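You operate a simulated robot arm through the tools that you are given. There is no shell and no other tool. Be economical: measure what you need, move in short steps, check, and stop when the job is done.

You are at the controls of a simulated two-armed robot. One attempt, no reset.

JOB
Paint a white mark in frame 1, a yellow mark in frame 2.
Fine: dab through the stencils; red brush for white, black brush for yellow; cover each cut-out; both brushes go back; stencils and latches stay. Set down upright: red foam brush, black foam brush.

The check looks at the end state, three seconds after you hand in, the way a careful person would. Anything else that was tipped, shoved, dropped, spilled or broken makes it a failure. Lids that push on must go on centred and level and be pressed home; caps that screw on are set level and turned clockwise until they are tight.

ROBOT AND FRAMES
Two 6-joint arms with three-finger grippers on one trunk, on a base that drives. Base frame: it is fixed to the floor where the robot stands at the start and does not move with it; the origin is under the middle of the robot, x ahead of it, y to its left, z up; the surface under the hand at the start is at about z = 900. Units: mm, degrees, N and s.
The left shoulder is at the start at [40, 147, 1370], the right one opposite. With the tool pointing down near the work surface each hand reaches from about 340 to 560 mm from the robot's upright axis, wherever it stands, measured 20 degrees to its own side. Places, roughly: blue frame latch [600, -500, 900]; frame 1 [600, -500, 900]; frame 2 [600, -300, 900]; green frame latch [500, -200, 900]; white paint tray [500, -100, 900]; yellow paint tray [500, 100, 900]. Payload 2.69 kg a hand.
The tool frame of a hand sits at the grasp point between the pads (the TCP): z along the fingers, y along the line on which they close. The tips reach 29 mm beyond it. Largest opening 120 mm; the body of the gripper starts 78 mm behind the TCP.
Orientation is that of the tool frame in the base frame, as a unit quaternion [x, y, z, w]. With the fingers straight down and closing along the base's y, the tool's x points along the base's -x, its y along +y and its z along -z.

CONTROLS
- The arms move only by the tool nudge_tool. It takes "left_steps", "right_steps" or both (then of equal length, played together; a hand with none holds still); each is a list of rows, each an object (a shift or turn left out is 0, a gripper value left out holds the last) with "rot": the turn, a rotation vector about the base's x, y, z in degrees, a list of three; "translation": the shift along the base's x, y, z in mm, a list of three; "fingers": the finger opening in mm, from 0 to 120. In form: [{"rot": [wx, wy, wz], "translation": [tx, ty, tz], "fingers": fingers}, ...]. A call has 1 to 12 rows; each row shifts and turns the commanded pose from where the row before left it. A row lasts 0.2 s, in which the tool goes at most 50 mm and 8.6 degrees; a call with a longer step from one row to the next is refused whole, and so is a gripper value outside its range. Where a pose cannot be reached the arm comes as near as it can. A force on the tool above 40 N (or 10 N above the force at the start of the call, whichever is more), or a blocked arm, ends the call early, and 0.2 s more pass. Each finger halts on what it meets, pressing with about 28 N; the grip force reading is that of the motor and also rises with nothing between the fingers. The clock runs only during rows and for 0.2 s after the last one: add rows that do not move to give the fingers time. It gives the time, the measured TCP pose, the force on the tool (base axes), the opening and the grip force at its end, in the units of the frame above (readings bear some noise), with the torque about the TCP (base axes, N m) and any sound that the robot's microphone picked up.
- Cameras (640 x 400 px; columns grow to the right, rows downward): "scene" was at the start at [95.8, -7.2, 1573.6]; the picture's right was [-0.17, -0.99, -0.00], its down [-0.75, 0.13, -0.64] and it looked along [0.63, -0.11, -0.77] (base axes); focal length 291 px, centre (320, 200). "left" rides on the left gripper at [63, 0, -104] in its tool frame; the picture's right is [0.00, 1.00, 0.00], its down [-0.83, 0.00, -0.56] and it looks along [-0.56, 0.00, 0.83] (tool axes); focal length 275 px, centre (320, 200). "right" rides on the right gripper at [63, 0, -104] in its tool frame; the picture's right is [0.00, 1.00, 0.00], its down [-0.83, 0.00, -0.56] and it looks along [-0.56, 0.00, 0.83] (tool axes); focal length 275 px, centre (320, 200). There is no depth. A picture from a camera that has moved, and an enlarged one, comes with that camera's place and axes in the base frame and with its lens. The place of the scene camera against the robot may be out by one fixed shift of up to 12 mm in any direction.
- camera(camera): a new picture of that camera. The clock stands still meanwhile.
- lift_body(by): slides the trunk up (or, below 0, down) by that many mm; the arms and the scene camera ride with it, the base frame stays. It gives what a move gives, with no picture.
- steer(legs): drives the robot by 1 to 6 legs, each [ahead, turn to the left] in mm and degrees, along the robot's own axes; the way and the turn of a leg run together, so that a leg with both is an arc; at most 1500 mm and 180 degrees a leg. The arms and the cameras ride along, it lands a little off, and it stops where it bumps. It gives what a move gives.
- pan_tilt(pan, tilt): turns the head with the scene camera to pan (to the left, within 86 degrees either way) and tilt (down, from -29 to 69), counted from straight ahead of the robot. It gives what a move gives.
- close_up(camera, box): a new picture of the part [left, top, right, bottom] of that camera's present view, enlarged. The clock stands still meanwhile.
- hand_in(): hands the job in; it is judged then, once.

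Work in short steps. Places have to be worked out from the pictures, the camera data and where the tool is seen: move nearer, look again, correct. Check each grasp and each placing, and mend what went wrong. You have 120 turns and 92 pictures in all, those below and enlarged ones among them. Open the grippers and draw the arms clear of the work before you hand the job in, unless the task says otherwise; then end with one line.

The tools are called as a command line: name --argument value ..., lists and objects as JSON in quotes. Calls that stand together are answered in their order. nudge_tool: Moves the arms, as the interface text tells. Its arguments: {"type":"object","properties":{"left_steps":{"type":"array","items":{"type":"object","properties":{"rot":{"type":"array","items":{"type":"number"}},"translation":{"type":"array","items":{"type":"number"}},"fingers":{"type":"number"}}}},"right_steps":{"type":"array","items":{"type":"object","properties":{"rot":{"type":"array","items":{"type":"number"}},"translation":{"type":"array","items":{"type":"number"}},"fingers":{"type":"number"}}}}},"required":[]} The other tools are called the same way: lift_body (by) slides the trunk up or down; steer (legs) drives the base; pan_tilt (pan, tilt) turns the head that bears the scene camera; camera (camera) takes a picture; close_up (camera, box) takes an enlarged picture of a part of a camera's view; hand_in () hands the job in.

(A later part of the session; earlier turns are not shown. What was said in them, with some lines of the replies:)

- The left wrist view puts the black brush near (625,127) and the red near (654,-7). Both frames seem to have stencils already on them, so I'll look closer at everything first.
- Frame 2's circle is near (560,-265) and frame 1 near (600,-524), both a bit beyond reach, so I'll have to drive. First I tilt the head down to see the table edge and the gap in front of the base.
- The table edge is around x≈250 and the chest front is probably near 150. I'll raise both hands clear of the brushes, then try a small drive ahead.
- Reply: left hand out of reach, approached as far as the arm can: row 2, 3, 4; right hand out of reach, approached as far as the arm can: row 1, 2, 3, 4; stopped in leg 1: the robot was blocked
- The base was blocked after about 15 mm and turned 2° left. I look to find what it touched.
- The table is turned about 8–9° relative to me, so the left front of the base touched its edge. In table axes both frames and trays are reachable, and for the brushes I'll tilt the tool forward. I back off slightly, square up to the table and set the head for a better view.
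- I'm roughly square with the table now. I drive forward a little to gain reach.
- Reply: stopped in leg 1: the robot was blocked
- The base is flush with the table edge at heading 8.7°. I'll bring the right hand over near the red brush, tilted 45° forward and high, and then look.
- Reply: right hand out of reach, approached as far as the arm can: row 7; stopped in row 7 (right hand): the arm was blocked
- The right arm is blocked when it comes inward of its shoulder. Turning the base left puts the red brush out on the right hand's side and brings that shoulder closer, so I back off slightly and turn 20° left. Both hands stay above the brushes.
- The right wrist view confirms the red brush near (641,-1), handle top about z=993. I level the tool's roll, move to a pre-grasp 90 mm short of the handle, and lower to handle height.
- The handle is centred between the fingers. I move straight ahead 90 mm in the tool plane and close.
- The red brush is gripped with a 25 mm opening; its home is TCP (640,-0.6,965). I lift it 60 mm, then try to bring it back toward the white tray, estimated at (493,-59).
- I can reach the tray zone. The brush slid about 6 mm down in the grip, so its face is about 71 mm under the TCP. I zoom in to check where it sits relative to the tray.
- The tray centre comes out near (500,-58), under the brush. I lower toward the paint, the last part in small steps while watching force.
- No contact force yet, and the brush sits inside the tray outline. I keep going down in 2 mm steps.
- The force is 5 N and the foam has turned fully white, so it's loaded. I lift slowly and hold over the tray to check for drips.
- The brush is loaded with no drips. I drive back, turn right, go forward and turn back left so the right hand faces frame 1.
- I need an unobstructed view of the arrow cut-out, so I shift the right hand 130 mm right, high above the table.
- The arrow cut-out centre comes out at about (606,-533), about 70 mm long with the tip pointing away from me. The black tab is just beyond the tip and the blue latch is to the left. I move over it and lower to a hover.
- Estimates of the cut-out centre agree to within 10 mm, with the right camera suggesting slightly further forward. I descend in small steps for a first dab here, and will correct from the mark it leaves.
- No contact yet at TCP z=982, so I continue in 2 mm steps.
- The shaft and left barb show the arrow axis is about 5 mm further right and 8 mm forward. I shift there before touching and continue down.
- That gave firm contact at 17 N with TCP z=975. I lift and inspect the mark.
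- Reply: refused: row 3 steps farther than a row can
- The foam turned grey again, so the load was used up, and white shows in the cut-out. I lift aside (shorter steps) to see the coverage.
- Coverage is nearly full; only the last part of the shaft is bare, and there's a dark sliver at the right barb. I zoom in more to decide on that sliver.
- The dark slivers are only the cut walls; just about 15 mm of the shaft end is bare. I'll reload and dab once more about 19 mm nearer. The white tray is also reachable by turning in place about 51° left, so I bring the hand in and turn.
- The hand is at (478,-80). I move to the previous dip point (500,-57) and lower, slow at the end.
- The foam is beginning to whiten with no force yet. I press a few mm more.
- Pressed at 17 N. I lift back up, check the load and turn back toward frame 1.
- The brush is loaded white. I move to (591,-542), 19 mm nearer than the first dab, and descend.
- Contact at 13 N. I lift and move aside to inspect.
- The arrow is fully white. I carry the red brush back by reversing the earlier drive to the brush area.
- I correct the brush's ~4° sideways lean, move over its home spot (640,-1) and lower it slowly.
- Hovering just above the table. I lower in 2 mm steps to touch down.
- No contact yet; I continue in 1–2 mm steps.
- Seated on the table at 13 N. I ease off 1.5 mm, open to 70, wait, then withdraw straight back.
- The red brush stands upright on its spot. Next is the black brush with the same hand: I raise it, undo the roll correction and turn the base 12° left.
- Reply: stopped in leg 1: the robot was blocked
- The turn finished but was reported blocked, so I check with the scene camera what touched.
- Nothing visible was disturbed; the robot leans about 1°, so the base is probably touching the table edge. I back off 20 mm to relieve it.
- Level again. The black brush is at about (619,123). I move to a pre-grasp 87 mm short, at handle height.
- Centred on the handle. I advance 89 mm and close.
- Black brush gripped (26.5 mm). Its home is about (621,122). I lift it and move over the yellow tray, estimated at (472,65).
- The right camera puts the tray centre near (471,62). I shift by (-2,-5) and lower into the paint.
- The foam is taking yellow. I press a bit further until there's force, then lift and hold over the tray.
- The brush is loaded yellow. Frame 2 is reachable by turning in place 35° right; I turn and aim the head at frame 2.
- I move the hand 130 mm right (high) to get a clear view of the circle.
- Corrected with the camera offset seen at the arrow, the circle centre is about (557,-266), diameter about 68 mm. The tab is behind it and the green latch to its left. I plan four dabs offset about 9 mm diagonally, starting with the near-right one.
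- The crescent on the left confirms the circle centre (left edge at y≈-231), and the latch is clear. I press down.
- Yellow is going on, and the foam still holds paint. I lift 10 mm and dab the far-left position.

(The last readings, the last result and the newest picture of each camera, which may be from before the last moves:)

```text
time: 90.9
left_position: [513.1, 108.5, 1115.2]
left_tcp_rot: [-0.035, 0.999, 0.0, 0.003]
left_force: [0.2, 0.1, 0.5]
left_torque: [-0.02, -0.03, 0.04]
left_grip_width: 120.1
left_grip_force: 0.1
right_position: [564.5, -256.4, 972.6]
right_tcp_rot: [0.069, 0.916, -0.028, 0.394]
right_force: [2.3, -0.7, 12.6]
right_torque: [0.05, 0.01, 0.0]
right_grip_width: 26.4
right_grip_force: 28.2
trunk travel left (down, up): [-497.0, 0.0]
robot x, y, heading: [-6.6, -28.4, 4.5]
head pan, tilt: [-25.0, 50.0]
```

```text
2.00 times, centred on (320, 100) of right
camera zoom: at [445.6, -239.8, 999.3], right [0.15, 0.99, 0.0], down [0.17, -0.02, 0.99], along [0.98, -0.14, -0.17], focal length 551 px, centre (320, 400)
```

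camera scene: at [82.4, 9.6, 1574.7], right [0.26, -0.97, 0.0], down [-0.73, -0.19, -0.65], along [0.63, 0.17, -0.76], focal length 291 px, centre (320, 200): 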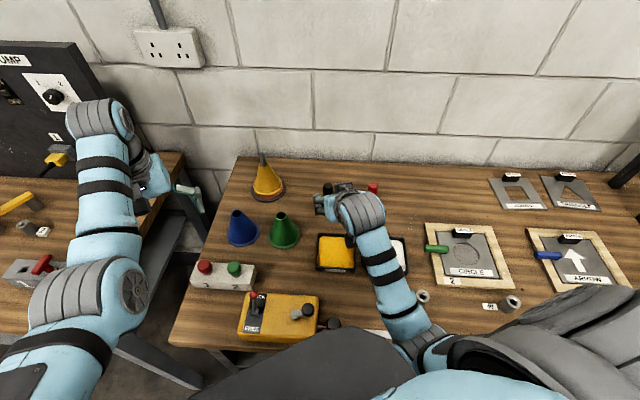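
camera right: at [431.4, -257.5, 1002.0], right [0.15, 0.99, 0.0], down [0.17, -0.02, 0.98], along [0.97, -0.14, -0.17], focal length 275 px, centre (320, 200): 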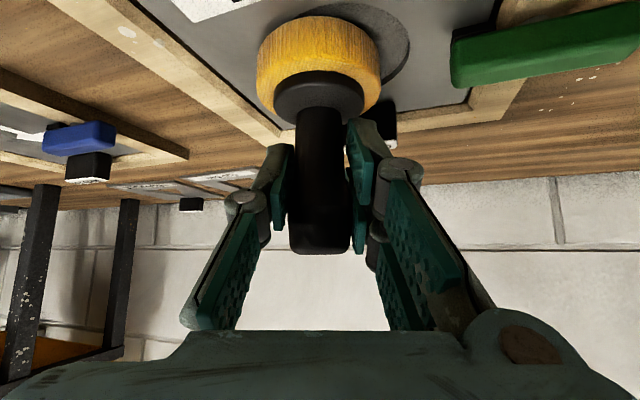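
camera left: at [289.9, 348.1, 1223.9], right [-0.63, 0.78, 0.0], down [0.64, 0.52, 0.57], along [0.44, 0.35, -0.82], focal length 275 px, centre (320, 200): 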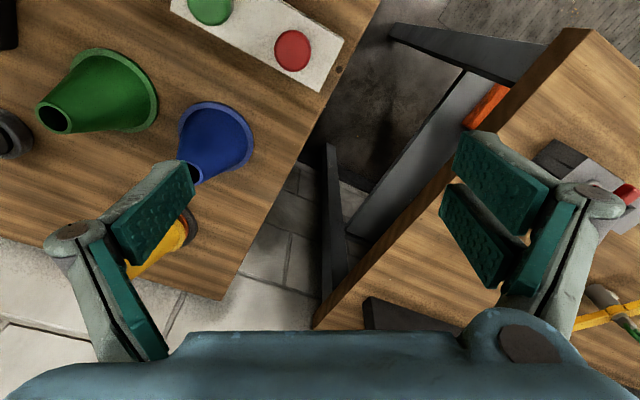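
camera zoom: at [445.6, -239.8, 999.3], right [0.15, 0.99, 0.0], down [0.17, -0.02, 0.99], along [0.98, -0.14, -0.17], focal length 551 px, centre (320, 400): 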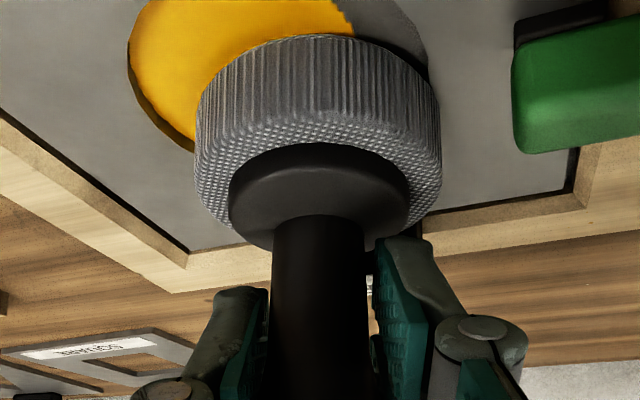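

The load is used up. I lift away to view the coverage before reloading.

nudge_tool --right_steps '[{"translation": [0, 0, 5]}, {"translation": [0, 0, 30]}, {"translation": [0, 0, 35]}, {"translation": [-20, -35, 0]}, {"translation": [-20, -35, 0]}, {"translation": [-20, -35, 0]}, {}]'

close_up --camera "scene" --box '[280, 180, 360, 230]'

```text
time: 92.5
left_position: [514.5, 107.6, 1115.0]
left_tcp_rot: [-0.035, 0.999, 0.0, 0.001]
left_force: [0.0, -0.3, 0.2]
left_torque: [0.01, -0.04, 0.01]
left_grip_width: 120.1
left_grip_force: 0.0
right_position: [503.5, -361.1, 1041.5]
right_tcp_rot: [0.07, 0.917, -0.028, 0.391]
right_force: [0.1, -0.1, -1.0]
right_torque: [-0.02, 0.01, 0.0]
right_grip_width: 26.1
right_grip_force: 28.0
trunk travel left (down, up): [-497.0, 0.0]
robot x, y, heading: [-4.6, -34.3, 4.8]
head pan, tilt: [-25.0, 50.0]
```

```text
8.00 times, centred on (320, 205) of scene
camera zoom: at [86.8, -52.4, 1573.5], right [-0.34, -0.94, 0.0], down [-0.72, 0.26, -0.64], along [0.6, -0.22, -0.77], focal length 2328 px, centre (320, 160)
```

zoom: 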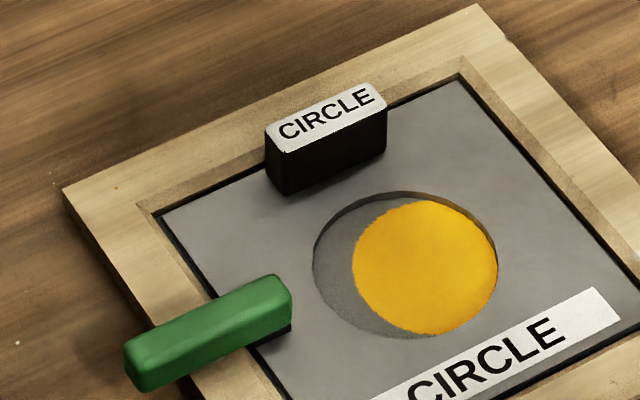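

One dab per load painted the right side well; a left crescent remains. I go back to the yellow tray: hand to the carry position, then turn 35° left.

nudge_tool --right_steps '[{"translation": [-16, 33, 2]}, {"translation": [-16, 33, 0]}, {"translation": [-16, 33, 0]}, {"translation": [-16, 33, 0]}, {}]'

steer --legs '[[0, 35]]'

camera --camera "right"

```text
time: 93.7
left_position: [513.9, 106.9, 1114.5]
left_tcp_rot: [-0.034, 0.999, 0.0, 0.001]
left_force: [-0.1, 0.8, 0.6]
left_torque: [-0.03, -0.01, 0.01]
left_grip_width: 120.0
left_grip_force: 0.0
right_position: [440.1, -228.4, 1042.3]
right_tcp_rot: [0.069, 0.917, -0.029, 0.392]
right_force: [-0.5, 0.0, -1.6]
right_torque: [0.01, 0.01, 0.01]
right_grip_width: 26.1
right_grip_force: 28.4
trunk travel left (down, up): [-497.0, 0.0]
robot x, y, heading: [-6.4, -33.6, 4.7]
head pan, tilt: [-25.0, 50.0]
```

```text
time: 95.8
left_position: [337.9, 381.6, 1114.1]
left_tcp_rot: [-0.336, 0.942, 0.0, 0.002]
left_force: [-0.8, 0.1, 0.7]
left_torque: [0.02, -0.03, -0.01]
left_grip_width: 120.0
left_grip_force: 0.1
right_position: [471.4, 63.0, 1041.8]
right_tcp_rot: [-0.211, 0.895, 0.092, 0.382]
right_force: [-0.3, -0.3, -0.8]
right_torque: [-0.01, -0.02, 0.01]
right_grip_width: 26.3
right_grip_force: 27.9
trunk travel left (down, up): [-497.0, 0.0]
robot x, y, heading: [-4.6, -34.3, 39.9]
head pan, tilt: [-25.0, 50.0]
```

```text
27 pictures are left
camera right: at [364.9, 8.2, 1067.8], right [-0.45, 0.89, 0.0], down [0.15, 0.08, 0.98], along [0.88, 0.44, -0.17], focal length 275 px, centre (320, 200)
```

right: 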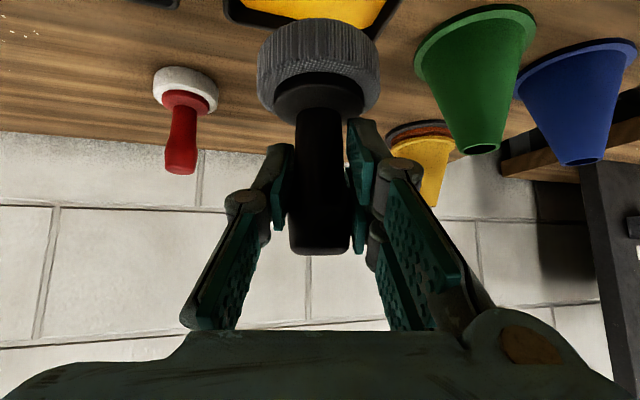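

Exactly back above the dip point. I dip, press and hold a little longer for a fuller load.

nudge_tool --right_steps '[{"translation": [0, 0, -30]}, {"translation": [0, 0, -30]}, {"translation": [0, 0, -6]}, {"translation": [0, 0, -2]}, {"translation": [0, 0, -1.5]}, {"translation": [0, 0, -1.5]}, {}, {}, {}, {}]'

nudge_tool --right_steps '[{"translation": [0, 0, 5]}, {"translation": [0, 0, 10]}, {"translation": [0, 0, 15]}, {}, {}, {"translation": [0, 0, 22]}, {"translation": [0, 0, 20]}, {}]'

close_up --camera "right" --box '[160, 0, 480, 200]'

```text
time: 98.0
left_position: [336.1, 381.4, 1114.9]
left_tcp_rot: [-0.335, 0.942, 0.001, 0.002]
left_force: [-0.2, -1.0, 0.4]
left_torque: [-0.01, 0.01, 0.04]
left_grip_width: 120.1
left_grip_force: 0.1
right_position: [471.3, 62.4, 970.8]
right_tcp_rot: [-0.211, 0.895, 0.091, 0.382]
right_force: [1.8, -0.7, 5.8]
right_torque: [0.15, -0.06, -0.05]
right_grip_width: 25.5
right_grip_force: 28.0
trunk travel left (down, up): [-497.0, 0.0]
robot x, y, heading: [-7.4, -34.8, 39.9]
head pan, tilt: [-25.0, 50.0]
```

```text
time: 99.8
left_position: [336.2, 381.0, 1114.3]
left_tcp_rot: [-0.335, 0.942, 0.0, 0.002]
left_force: [0.3, -0.7, 0.4]
left_torque: [-0.02, 0.0, 0.04]
left_grip_width: 120.0
left_grip_force: 0.0
right_position: [472.0, 62.2, 1041.8]
right_tcp_rot: [-0.212, 0.895, 0.091, 0.381]
right_force: [-0.2, -0.2, -1.0]
right_torque: [0.0, 0.02, 0.01]
right_grip_width: 25.7
right_grip_force: 27.7
trunk travel left (down, up): [-497.0, 0.0]
robot x, y, heading: [-7.3, -31.2, 39.9]
head pan, tilt: [-25.0, 50.0]
```

```text
2.00 times, centred on (320, 100) of right
camera zoom: at [365.3, 8.3, 1069.2], right [-0.45, 0.89, 0.0], down [0.15, 0.08, 0.98], along [0.88, 0.44, -0.17], focal length 551 px, centre (320, 400)
```

zoom: 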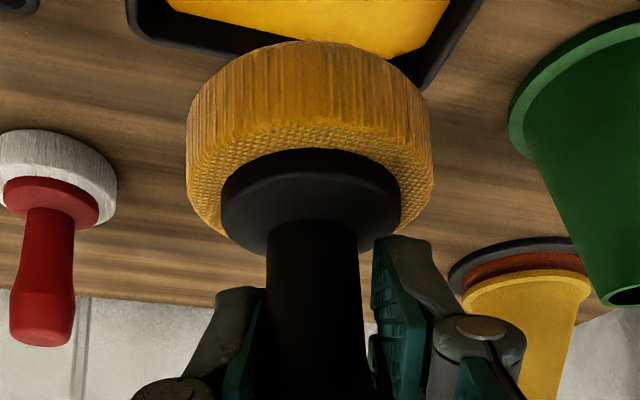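

Loaded again. I turn back to frame 2 and dab the far-left part at (567,-261).

steer --legs '[[0, -35]]'

```text
time: 101.9
left_position: [512.0, 114.2, 1115.2]
left_tcp_rot: [-0.041, 0.999, 0.0, 0.002]
left_force: [0.8, -1.3, 0.7]
left_torque: [-0.03, 0.01, 0.0]
left_grip_width: 120.1
left_grip_force: 0.1
right_position: [443.1, -225.4, 1043.0]
right_tcp_rot: [0.064, 0.917, -0.026, 0.392]
right_force: [0.8, -0.2, 0.0]
right_torque: [-0.06, -0.02, 0.0]
right_grip_width: 25.6
right_grip_force: 27.6
trunk travel left (down, up): [-497.0, 0.0]
robot x, y, heading: [-5.2, -36.2, 5.6]
head pan, tilt: [-25.0, 50.0]
```

Hand at (443,-225). I move over the far-left point and descend.

nudge_tool --right_steps '[{"translation": [31, -9, 0]}, {"translation": [31, -9, 0]}, {"translation": [31, -9, 0]}, {"translation": [31, -9, 0]}, {}, {"translation": [0, 0, -30]}, {"translation": [0, 0, -29]}, {"translation": [0, 0, -6]}, {"translation": [0, 0, -2]}, {"translation": [0, 0, -2]}, {"translation": [0, 0, -1.5]}, {}]'

close_up --camera "right" --box '[160, 0, 480, 200]'

```text
time: 104.5
left_position: [511.3, 114.4, 1114.4]
left_tcp_rot: [-0.042, 0.999, 0.0, 0.003]
left_force: [0.8, -1.3, -0.2]
left_torque: [0.01, -0.02, 0.0]
left_grip_width: 119.8
left_grip_force: 0.1
right_position: [565.8, -261.5, 972.9]
right_tcp_rot: [0.063, 0.917, -0.025, 0.393]
right_force: [0.3, -1.8, 6.0]
right_torque: [0.05, -0.07, -0.02]
right_grip_width: 25.5
right_grip_force: 28.4
trunk travel left (down, up): [-497.0, 0.0]
robot x, y, heading: [-3.1, -34.0, 5.4]
head pan, tilt: [-25.0, 50.0]
```

```text
2.00 times, centred on (320, 100) of right
camera zoom: at [447.4, -245.9, 999.3], right [0.13, 0.99, 0.0], down [0.17, -0.02, 0.99], along [0.98, -0.13, -0.17], focal length 551 px, centre (320, 400)
```

zoom: 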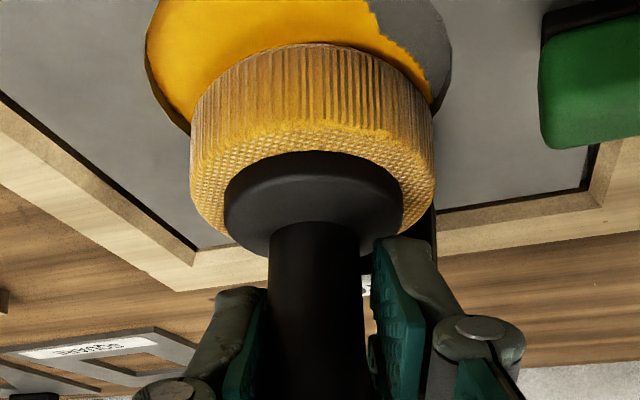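

Contact at 6 N with the foam still yellow. I press slightly more, then lift and dab the near-left position.

nudge_tool --right_steps '[{"translation": [0, 0, -1]}, {}, {"translation": [0, 0, 5]}, {"translation": [0, 0, 7]}, {"translation": [-14, 5, 0]}, {}, {"translation": [0, 0, -6]}, {"translation": [0, 0, -3]}, {"translation": [0, 0, -2]}, {"translation": [0, 0, -1]}, {}]'

close_up --camera "right" --box '[160, 0, 480, 200]'

```text
time: 106.9
left_position: [511.8, 113.5, 1115.2]
left_tcp_rot: [-0.041, 0.999, 0.0, 0.002]
left_force: [0.2, 0.0, 0.1]
left_torque: [0.01, 0.0, 0.02]
left_grip_width: 119.9
left_grip_force: 0.0
right_position: [551.6, -256.6, 972.0]
right_tcp_rot: [0.063, 0.917, -0.026, 0.392]
right_force: [1.0, -1.7, 4.5]
right_torque: [0.01, 0.03, 0.04]
right_grip_width: 25.1
right_grip_force: 28.0
trunk travel left (down, up): [-497.0, 0.0]
robot x, y, heading: [-5.5, -35.0, 5.4]
head pan, tilt: [-25.0, 50.0]
```

```text
2.00 times, centred on (320, 100) of right
camera zoom: at [433.4, -240.8, 998.0], right [0.13, 0.99, 0.0], down [0.17, -0.02, 0.99], along [0.98, -0.13, -0.17], focal length 551 px, centre (320, 400)
```

zoom: 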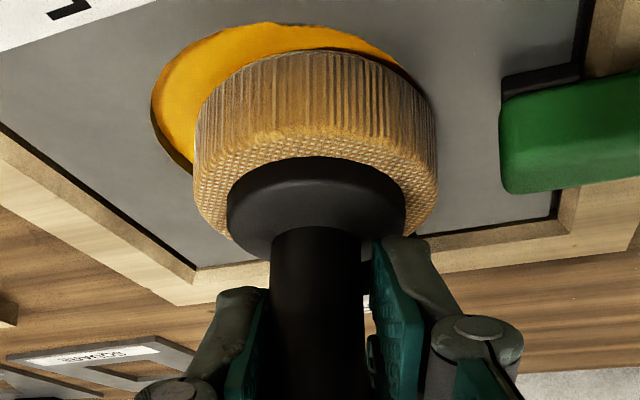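

Contact again at 4.5 N with paint still on the foam. I press 1.5 mm more, then lift away to inspect.

nudge_tool --right_steps '[{"translation": [0, 0, -1.5]}, {}, {"translation": [0, 0, 6]}, {"translation": [0, 0, 30]}, {"translation": [0, 0, 35]}, {"translation": [-16, -35, 0]}, {"translation": [-16, -35, 0]}, {"translation": [-16, -35, 0]}, {}]'

close_up --camera "scene" --box '[280, 180, 360, 230]'

```text
time: 108.9
left_position: [512.7, 114.2, 1113.8]
left_tcp_rot: [-0.041, 0.999, 0.0, 0.001]
left_force: [-1.1, -0.4, -0.2]
left_torque: [-0.04, 0.03, -0.02]
left_grip_width: 120.2
left_grip_force: 0.0
right_position: [505.0, -360.6, 1038.7]
right_tcp_rot: [0.064, 0.918, -0.026, 0.391]
right_force: [-0.7, -0.5, -0.9]
right_torque: [-0.02, 0.0, -0.03]
right_grip_width: 24.4
right_grip_force: 28.0
trunk travel left (down, up): [-497.0, 0.0]
robot x, y, heading: [-6.2, -34.4, 5.4]
head pan, tilt: [-25.0, 50.0]
```

```text
8.00 times, centred on (320, 205) of scene
camera zoom: at [87.1, -51.2, 1573.5], right [-0.33, -0.94, 0.0], down [-0.72, 0.26, -0.64], along [0.61, -0.21, -0.77], focal length 2328 px, centre (320, 160)
```

zoom: 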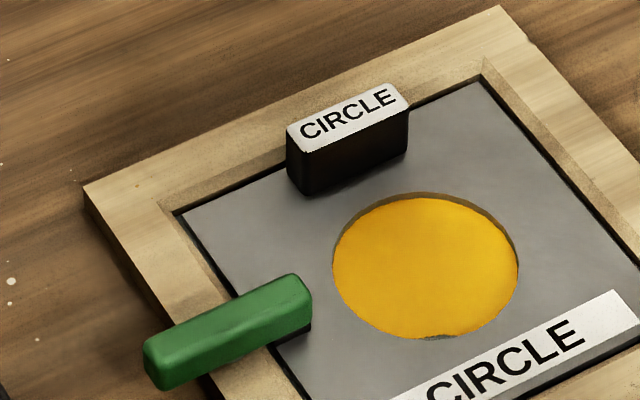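

Almost full; I zoom closely at the near edge for a small dark sliver.

close_up --camera "scene" --box '[318, 202, 350, 226]'

camera --camera "right"

```text
16.00 times, centred on (334, 214) of scene
camera zoom: at [87.1, -51.2, 1573.5], right [-0.33, -0.94, 0.0], down [-0.72, 0.26, -0.64], along [0.61, -0.21, -0.77], focal length 4657 px, centre (96, -24)
```

zoom: 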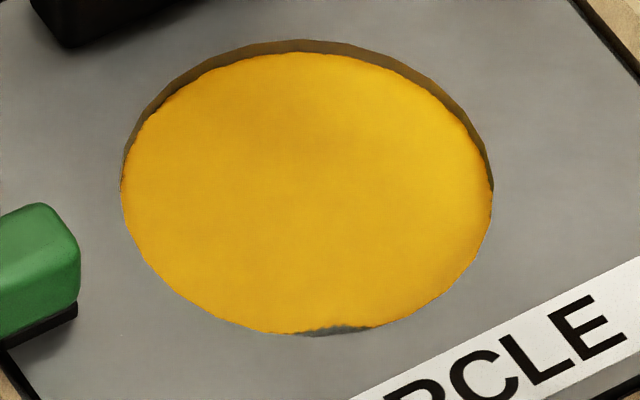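

```text
21 pictures are left
camera right: at [386.4, -344.9, 1066.6], right [0.13, 0.99, 0.0], down [0.17, -0.02, 0.98], along [0.98, -0.13, -0.17], focal length 275 px, centre (320, 200)
```

right: 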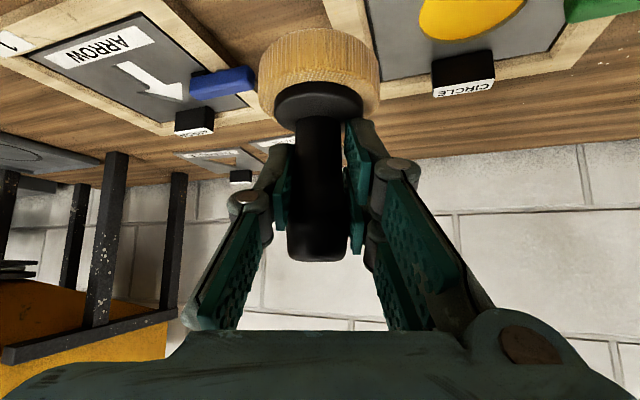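

A tiny unpainted sliver remains at the near edge. The foam still holds yellow, so I make one more dab about 10 mm toward me.

nudge_tool --right_steps '[{"translation": [14, 32, 0]}, {"translation": [14, 32, 0]}, {"translation": [14, 32, 0]}, {}, {"translation": [0, 0, -30]}, {"translation": [0, 0, -28]}, {"translation": [0, 0, -5]}, {"translation": [0, 0, -2]}, {"translation": [0, 0, -2]}, {"translation": [0, 0, -1.5]}, {}]'

nudge_tool --right_steps '[{"translation": [0, 0, -1]}, {"translation": [0, 0, -1]}, {}]'

```text
time: 111.3
left_position: [511.4, 114.0, 1113.9]
left_tcp_rot: [-0.042, 0.999, 0.0, 0.002]
left_force: [-0.1, 0.4, 1.1]
left_torque: [0.0, -0.01, 0.01]
left_grip_width: 120.2
left_grip_force: 0.0
right_position: [547.8, -265.3, 971.3]
right_tcp_rot: [0.064, 0.917, -0.026, 0.392]
right_force: [0.2, 0.3, -0.2]
right_torque: [0.03, 0.03, -0.01]
right_grip_width: 24.3
right_grip_force: 28.3
trunk travel left (down, up): [-497.0, 0.0]
robot x, y, heading: [-7.4, -32.2, 5.6]
head pan, tilt: [-25.0, 50.0]
```

```text
time: 112.1
left_position: [511.7, 113.6, 1114.4]
left_tcp_rot: [-0.041, 0.999, 0.0, 0.002]
left_force: [-0.6, -0.5, -0.3]
left_torque: [-0.01, 0.01, 0.0]
left_grip_width: 120.0
left_grip_force: 0.0
right_position: [546.9, -264.9, 971.0]
right_tcp_rot: [0.063, 0.917, -0.025, 0.393]
right_force: [0.6, 1.3, 4.4]
right_torque: [-0.16, -0.02, 0.0]
right_grip_width: 24.1
right_grip_force: 28.1
trunk travel left (down, up): [-497.0, 0.0]
robot x, y, heading: [-4.8, -32.5, 5.4]
head pan, tilt: [-25.0, 50.0]
```

Touching at 4.4 N. I press 1.5 mm more, then lift away and check.

nudge_tool --right_steps '[{"translation": [0, 0, -1.5]}, {}, {"translation": [0, 0, 6]}, {"translation": [0, 0, 30]}, {"translation": [0, 0, 36]}, {"translation": [-15, -35, 0]}, {"translation": [-15, -35, 0]}, {"translation": [-15, -30, 0]}, {}]'

close_up --camera "scene" --box '[318, 202, 350, 226]'

```text
time: 114.1
left_position: [511.8, 114.9, 1114.7]
left_tcp_rot: [-0.041, 0.999, 0.0, 0.002]
left_force: [-1.1, -0.4, 0.3]
left_torque: [-0.02, 0.01, 0.01]
left_grip_width: 120.0
left_grip_force: 0.0
right_position: [501.4, -364.6, 1041.1]
right_tcp_rot: [0.064, 0.918, -0.026, 0.391]
right_force: [-0.3, 0.2, -0.3]
right_torque: [0.02, 0.01, -0.02]
right_grip_width: 24.1
right_grip_force: 27.7
trunk travel left (down, up): [-497.0, 0.0]
robot x, y, heading: [-2.7, -32.9, 5.3]
head pan, tilt: [-25.0, 50.0]
```

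```text
16.00 times, centred on (334, 214) of scene
camera zoom: at [87.1, -51.1, 1573.5], right [-0.33, -0.94, 0.0], down [-0.72, 0.26, -0.64], along [0.61, -0.21, -0.77], focal length 4657 px, centre (96, -24)
```

zoom: 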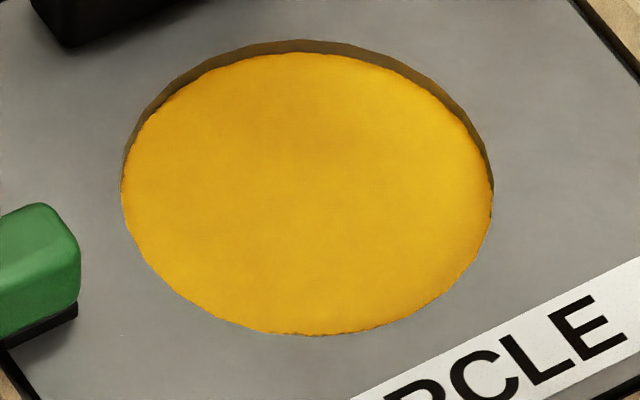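

The circle is fully yellow. Next I return the black brush: hand to carry position and turn 35° left.

nudge_tool --right_steps '[{"translation": [-15, 34, 2]}, {"translation": [-15, 34, 0]}, {"translation": [-15, 34, 0]}, {"translation": [-15, 34, 0]}, {}]'

steer --legs '[[0, 34.5]]'

camera --camera "right"

```text
time: 115.3
left_position: [512.5, 114.2, 1115.6]
left_tcp_rot: [-0.042, 0.999, 0.0, 0.003]
left_force: [0.2, -0.4, 0.3]
left_torque: [0.02, 0.01, 0.0]
left_grip_width: 119.7
left_grip_force: 0.0
right_position: [439.8, -228.4, 1043.8]
right_tcp_rot: [0.064, 0.918, -0.027, 0.391]
right_force: [-1.1, 0.2, -1.0]
right_torque: [0.01, -0.02, 0.03]
right_grip_width: 24.2
right_grip_force: 28.1
trunk travel left (down, up): [-497.0, 0.0]
robot x, y, heading: [-6.9, -32.8, 5.6]
head pan, tilt: [-25.0, 50.0]
```

```text
time: 117.3
left_position: [343.3, 376.6, 1114.5]
left_tcp_rot: [-0.328, 0.945, 0.001, 0.001]
left_force: [-0.1, 0.2, 0.9]
left_torque: [0.02, 0.01, -0.01]
left_grip_width: 120.1
left_grip_force: 0.1
right_position: [472.5, 51.6, 1042.9]
right_tcp_rot: [-0.205, 0.897, 0.089, 0.383]
right_force: [-0.2, 0.2, -0.7]
right_torque: [-0.01, 0.0, -0.02]
right_grip_width: 24.1
right_grip_force: 28.5
trunk travel left (down, up): [-497.0, 0.0]
robot x, y, heading: [-4.8, -33.3, 39.0]
head pan, tilt: [-25.0, 50.0]
```

```text
19 pictures are left
camera right: at [365.9, -2.1, 1070.1], right [-0.44, 0.9, 0.0], down [0.16, 0.08, 0.98], along [0.89, 0.43, -0.17], focal length 275 px, centre (320, 200)
```

right: 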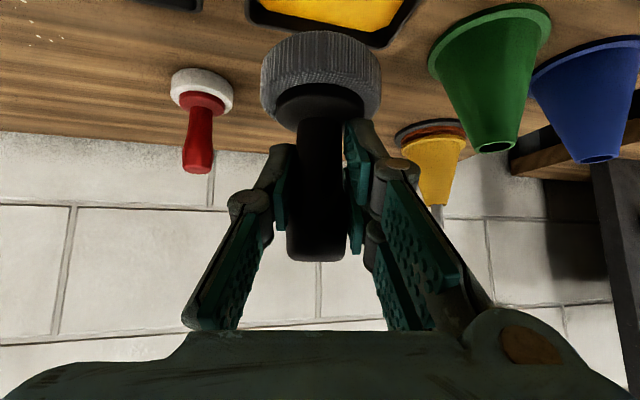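

I move over the black brush's home (621,122) and lower to a hover, then view.

nudge_tool --right_steps '[{"translation": [37, 17.6, 0]}, {"translation": [37, 17.6, 0]}, {"translation": [37, 17.6, 0]}, {"translation": [37, 17.6, 0]}, {}, {"translation": [0, 0, -35]}, {"translation": [0, 0, -32]}, {}]'

camera --camera "right"

```text
time: 119.1
left_position: [343.8, 375.6, 1114.5]
left_tcp_rot: [-0.328, 0.945, 0.001, 0.001]
left_force: [0.2, -0.8, -0.2]
left_torque: [0.02, -0.02, 0.0]
left_grip_width: 119.7
left_grip_force: 0.0
right_position: [622.0, 120.7, 976.7]
right_tcp_rot: [-0.205, 0.897, 0.089, 0.382]
right_force: [0.5, -0.1, -1.3]
right_torque: [-0.01, 0.01, 0.01]
right_grip_width: 24.1
right_grip_force: 28.2
trunk travel left (down, up): [-497.0, 0.0]
robot x, y, heading: [-6.0, -30.3, 39.1]
head pan, tilt: [-25.0, 50.0]
```

```text
18 pictures are left
camera right: at [514.5, 69.1, 1003.1], right [-0.44, 0.9, 0.0], down [0.16, 0.08, 0.98], along [0.89, 0.43, -0.17], focal length 275 px, centre (320, 200)
```

right: 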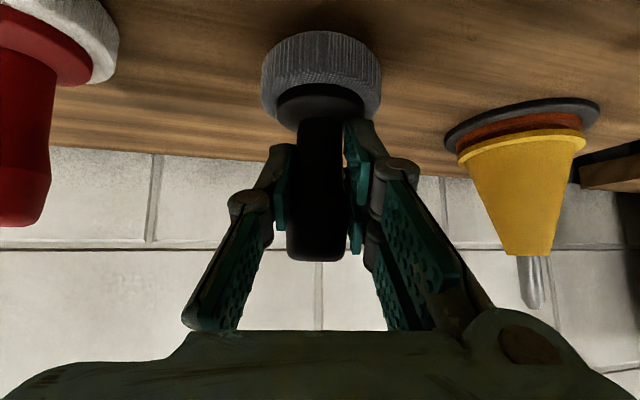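

It's above its home spot and clear of its neighbours. I lower in small steps until it touches.

nudge_tool --right_steps '[{"translation": [0, 0, -5]}, {"translation": [0, 0, -2]}, {"translation": [0, 0, -2]}, {"translation": [0, 0, -1.5]}, {}]'

nudge_tool --right_steps '[{"translation": [0, 0, -1]}, {"translation": [0, 0, -1]}, {}]'

```text
time: 120.3
left_position: [344.4, 377.0, 1114.4]
left_tcp_rot: [-0.328, 0.945, 0.001, 0.001]
left_force: [-0.3, -0.5, 0.6]
left_torque: [0.03, 0.0, 0.01]
left_grip_width: 120.4
left_grip_force: 0.2
right_position: [622.0, 122.0, 965.7]
right_tcp_rot: [-0.204, 0.897, 0.088, 0.382]
right_force: [-0.1, -0.2, -0.1]
right_torque: [-0.02, 0.02, 0.03]
right_grip_width: 23.8
right_grip_force: 27.7
trunk travel left (down, up): [-497.0, 0.0]
robot x, y, heading: [-9.0, -34.4, 39.2]
head pan, tilt: [-25.0, 50.0]
```

```text
time: 121.1
left_position: [345.9, 375.2, 1115.4]
left_tcp_rot: [-0.328, 0.945, 0.0, 0.002]
left_force: [0.8, -0.6, -0.5]
left_torque: [0.01, -0.01, -0.03]
left_grip_width: 119.9
left_grip_force: 0.2
right_position: [621.8, 121.1, 964.6]
right_tcp_rot: [-0.205, 0.897, 0.088, 0.382]
right_force: [-0.1, -0.3, -0.2]
right_torque: [-0.05, 0.0, 0.03]
right_grip_width: 24.0
right_grip_force: 27.9
trunk travel left (down, up): [-497.0, 0.0]
robot x, y, heading: [-3.9, -34.5, 39.4]
head pan, tilt: [-25.0, 50.0]
```

No contact yet; I continue down.

nudge_tool --right_steps '[{"translation": [0, 0, -1]}, {"translation": [0, 0, -1]}, {}]'

nudge_tool --right_steps '[{"translation": [0, 0, -1]}, {}]'

```text
time: 121.9
left_position: [343.4, 376.0, 1114.9]
left_tcp_rot: [-0.328, 0.945, 0.001, 0.003]
left_force: [-0.3, -0.8, -0.3]
left_torque: [-0.01, 0.02, 0.03]
left_grip_width: 120.1
left_grip_force: 0.1
right_position: [621.8, 122.2, 963.4]
right_tcp_rot: [-0.204, 0.896, 0.089, 0.384]
right_force: [1.5, 0.2, 6.5]
right_torque: [-0.17, -0.16, 0.02]
right_grip_width: 23.8
right_grip_force: 27.8
trunk travel left (down, up): [-497.0, 0.0]
robot x, y, heading: [-5.7, -36.0, 39.0]
head pan, tilt: [-25.0, 50.0]
```

```text
time: 122.5
left_position: [342.7, 376.6, 1114.5]
left_tcp_rot: [-0.328, 0.945, 0.0, 0.001]
left_force: [0.3, 0.1, 0.0]
left_torque: [-0.01, -0.02, -0.03]
left_grip_width: 120.1
left_grip_force: 0.0
right_position: [620.1, 122.6, 963.4]
right_tcp_rot: [-0.204, 0.896, 0.09, 0.385]
right_force: [3.7, 1.9, 13.5]
right_torque: [-0.24, -0.4, 0.06]
right_grip_width: 24.0
right_grip_force: 28.0
trunk travel left (down, up): [-497.0, 0.0]
robot x, y, heading: [-3.7, -34.0, 39.2]
head pan, tilt: [-25.0, 50.0]
```

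Seated at 13.5 N. I ease off, open, and withdraw straight back, then raise the hand.

nudge_tool --right_steps '[{"translation": [0, 0, 1.5]}, {"fingers": 45}, {"fingers": 70}, {}, {}, {"translation": [-27, -12.8, 0]}, {"translation": [-27, -12.8, 0]}, {"translation": [-27, -12.8, 0]}, {"translation": [-18, -9, 0]}, {"translation": [0, 0, 40]}, {"translation": [0, 0, 40]}, {}]'

camera --camera "right"

```text
time: 125.1
left_position: [344.1, 375.6, 1115.3]
left_tcp_rot: [-0.329, 0.944, 0.001, 0.002]
left_force: [-0.3, -0.7, -0.2]
left_torque: [0.02, 0.02, -0.02]
left_grip_width: 120.1
left_grip_force: 0.0
right_position: [524.8, 73.4, 1041.3]
right_tcp_rot: [-0.204, 0.897, 0.088, 0.382]
right_force: [-0.4, -1.2, 0.9]
right_torque: [0.04, -0.02, 0.02]
right_grip_width: 70.0
right_grip_force: 0.0
trunk travel left (down, up): [-497.0, 0.0]
robot x, y, heading: [-5.8, -32.2, 39.1]
head pan, tilt: [-25.0, 50.0]
```

```text
17 pictures are left
camera right: at [416.1, 20.8, 1068.2], right [-0.44, 0.9, 0.0], down [0.16, 0.08, 0.98], along [0.89, 0.43, -0.17], focal length 275 px, centre (320, 200)
```

right: 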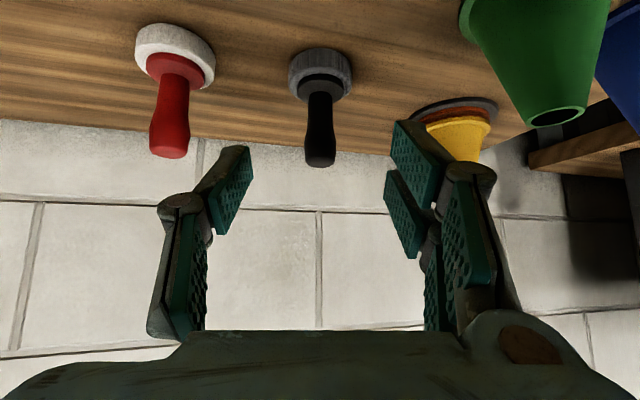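

Both brushes are standing upright at their spots. I drive back to draw the arms clear of the table and take a last overview.

steer --legs '[[-200, 0], [0, -35], [-150, 0]]'

pan_tilt --pan -5 --tilt 40

camera --camera "scene"

```text
time: 129.3
left_position: [214.8, -33.7, 1112.7]
left_tcp_rot: [-0.028, 1.0, 0.0, 0.0]
left_force: [0.9, -0.8, -1.2]
left_torque: [-0.01, 0.02, 0.01]
left_grip_width: 119.9
left_grip_force: 0.0
right_position: [188.1, -385.6, 1040.1]
right_tcp_rot: [0.074, 0.917, -0.031, 0.39]
right_force: [0.3, 0.1, 0.1]
right_torque: [-0.02, 0.0, 0.02]
right_grip_width: 69.9
right_grip_force: 0.2
trunk travel left (down, up): [-497.0, 0.0]
robot x, y, heading: [-312.6, -171.4, 4.0]
head pan, tilt: [-25.0, 50.0]
```

```text
time: 130.1
left_position: [211.3, -35.8, 1115.4]
left_tcp_rot: [-0.029, 1.0, 0.0, 0.003]
left_force: [-1.2, -0.4, 0.4]
left_torque: [0.0, -0.03, -0.02]
left_grip_width: 120.0
left_grip_force: 0.1
right_position: [185.4, -386.0, 1041.5]
right_tcp_rot: [0.075, 0.916, -0.031, 0.392]
right_force: [-0.1, -0.4, 0.2]
right_torque: [0.02, 0.0, 0.04]
right_grip_width: 69.9
right_grip_force: 0.1
trunk travel left (down, up): [-497.0, 0.0]
robot x, y, heading: [-310.9, -168.9, 4.0]
head pan, tilt: [-5.0, 40.0]
```

```text
16 pictures are left
camera scene: at [-206.1, -164.3, 1587.7], right [-0.02, -1.0, 0.0], down [-0.64, 0.01, -0.77], along [0.77, -0.01, -0.64], focal length 291 px, centre (320, 200)
```

scene: 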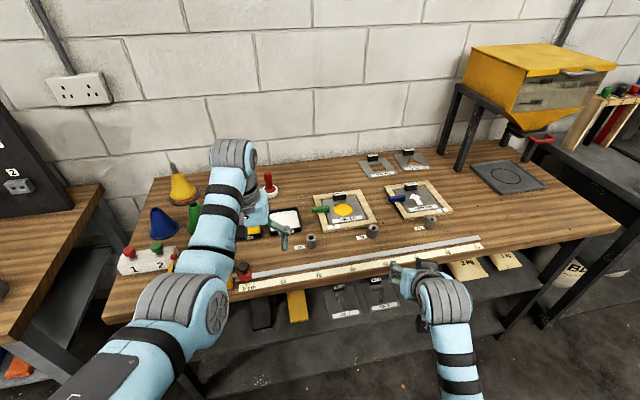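

The overview shows both marks painted, stencils and latches in place, the red brush upright, and the arms clear; the black brush was seen upright just before. I hand in.

hand_in

```text
The job is handed in.
```

The job is handed in: frame 1 has its white arrow and frame 2 its yellow circle, both covering their cut-outs. Both brushes are back upright on their spots, and the stencils and latches were left in place.
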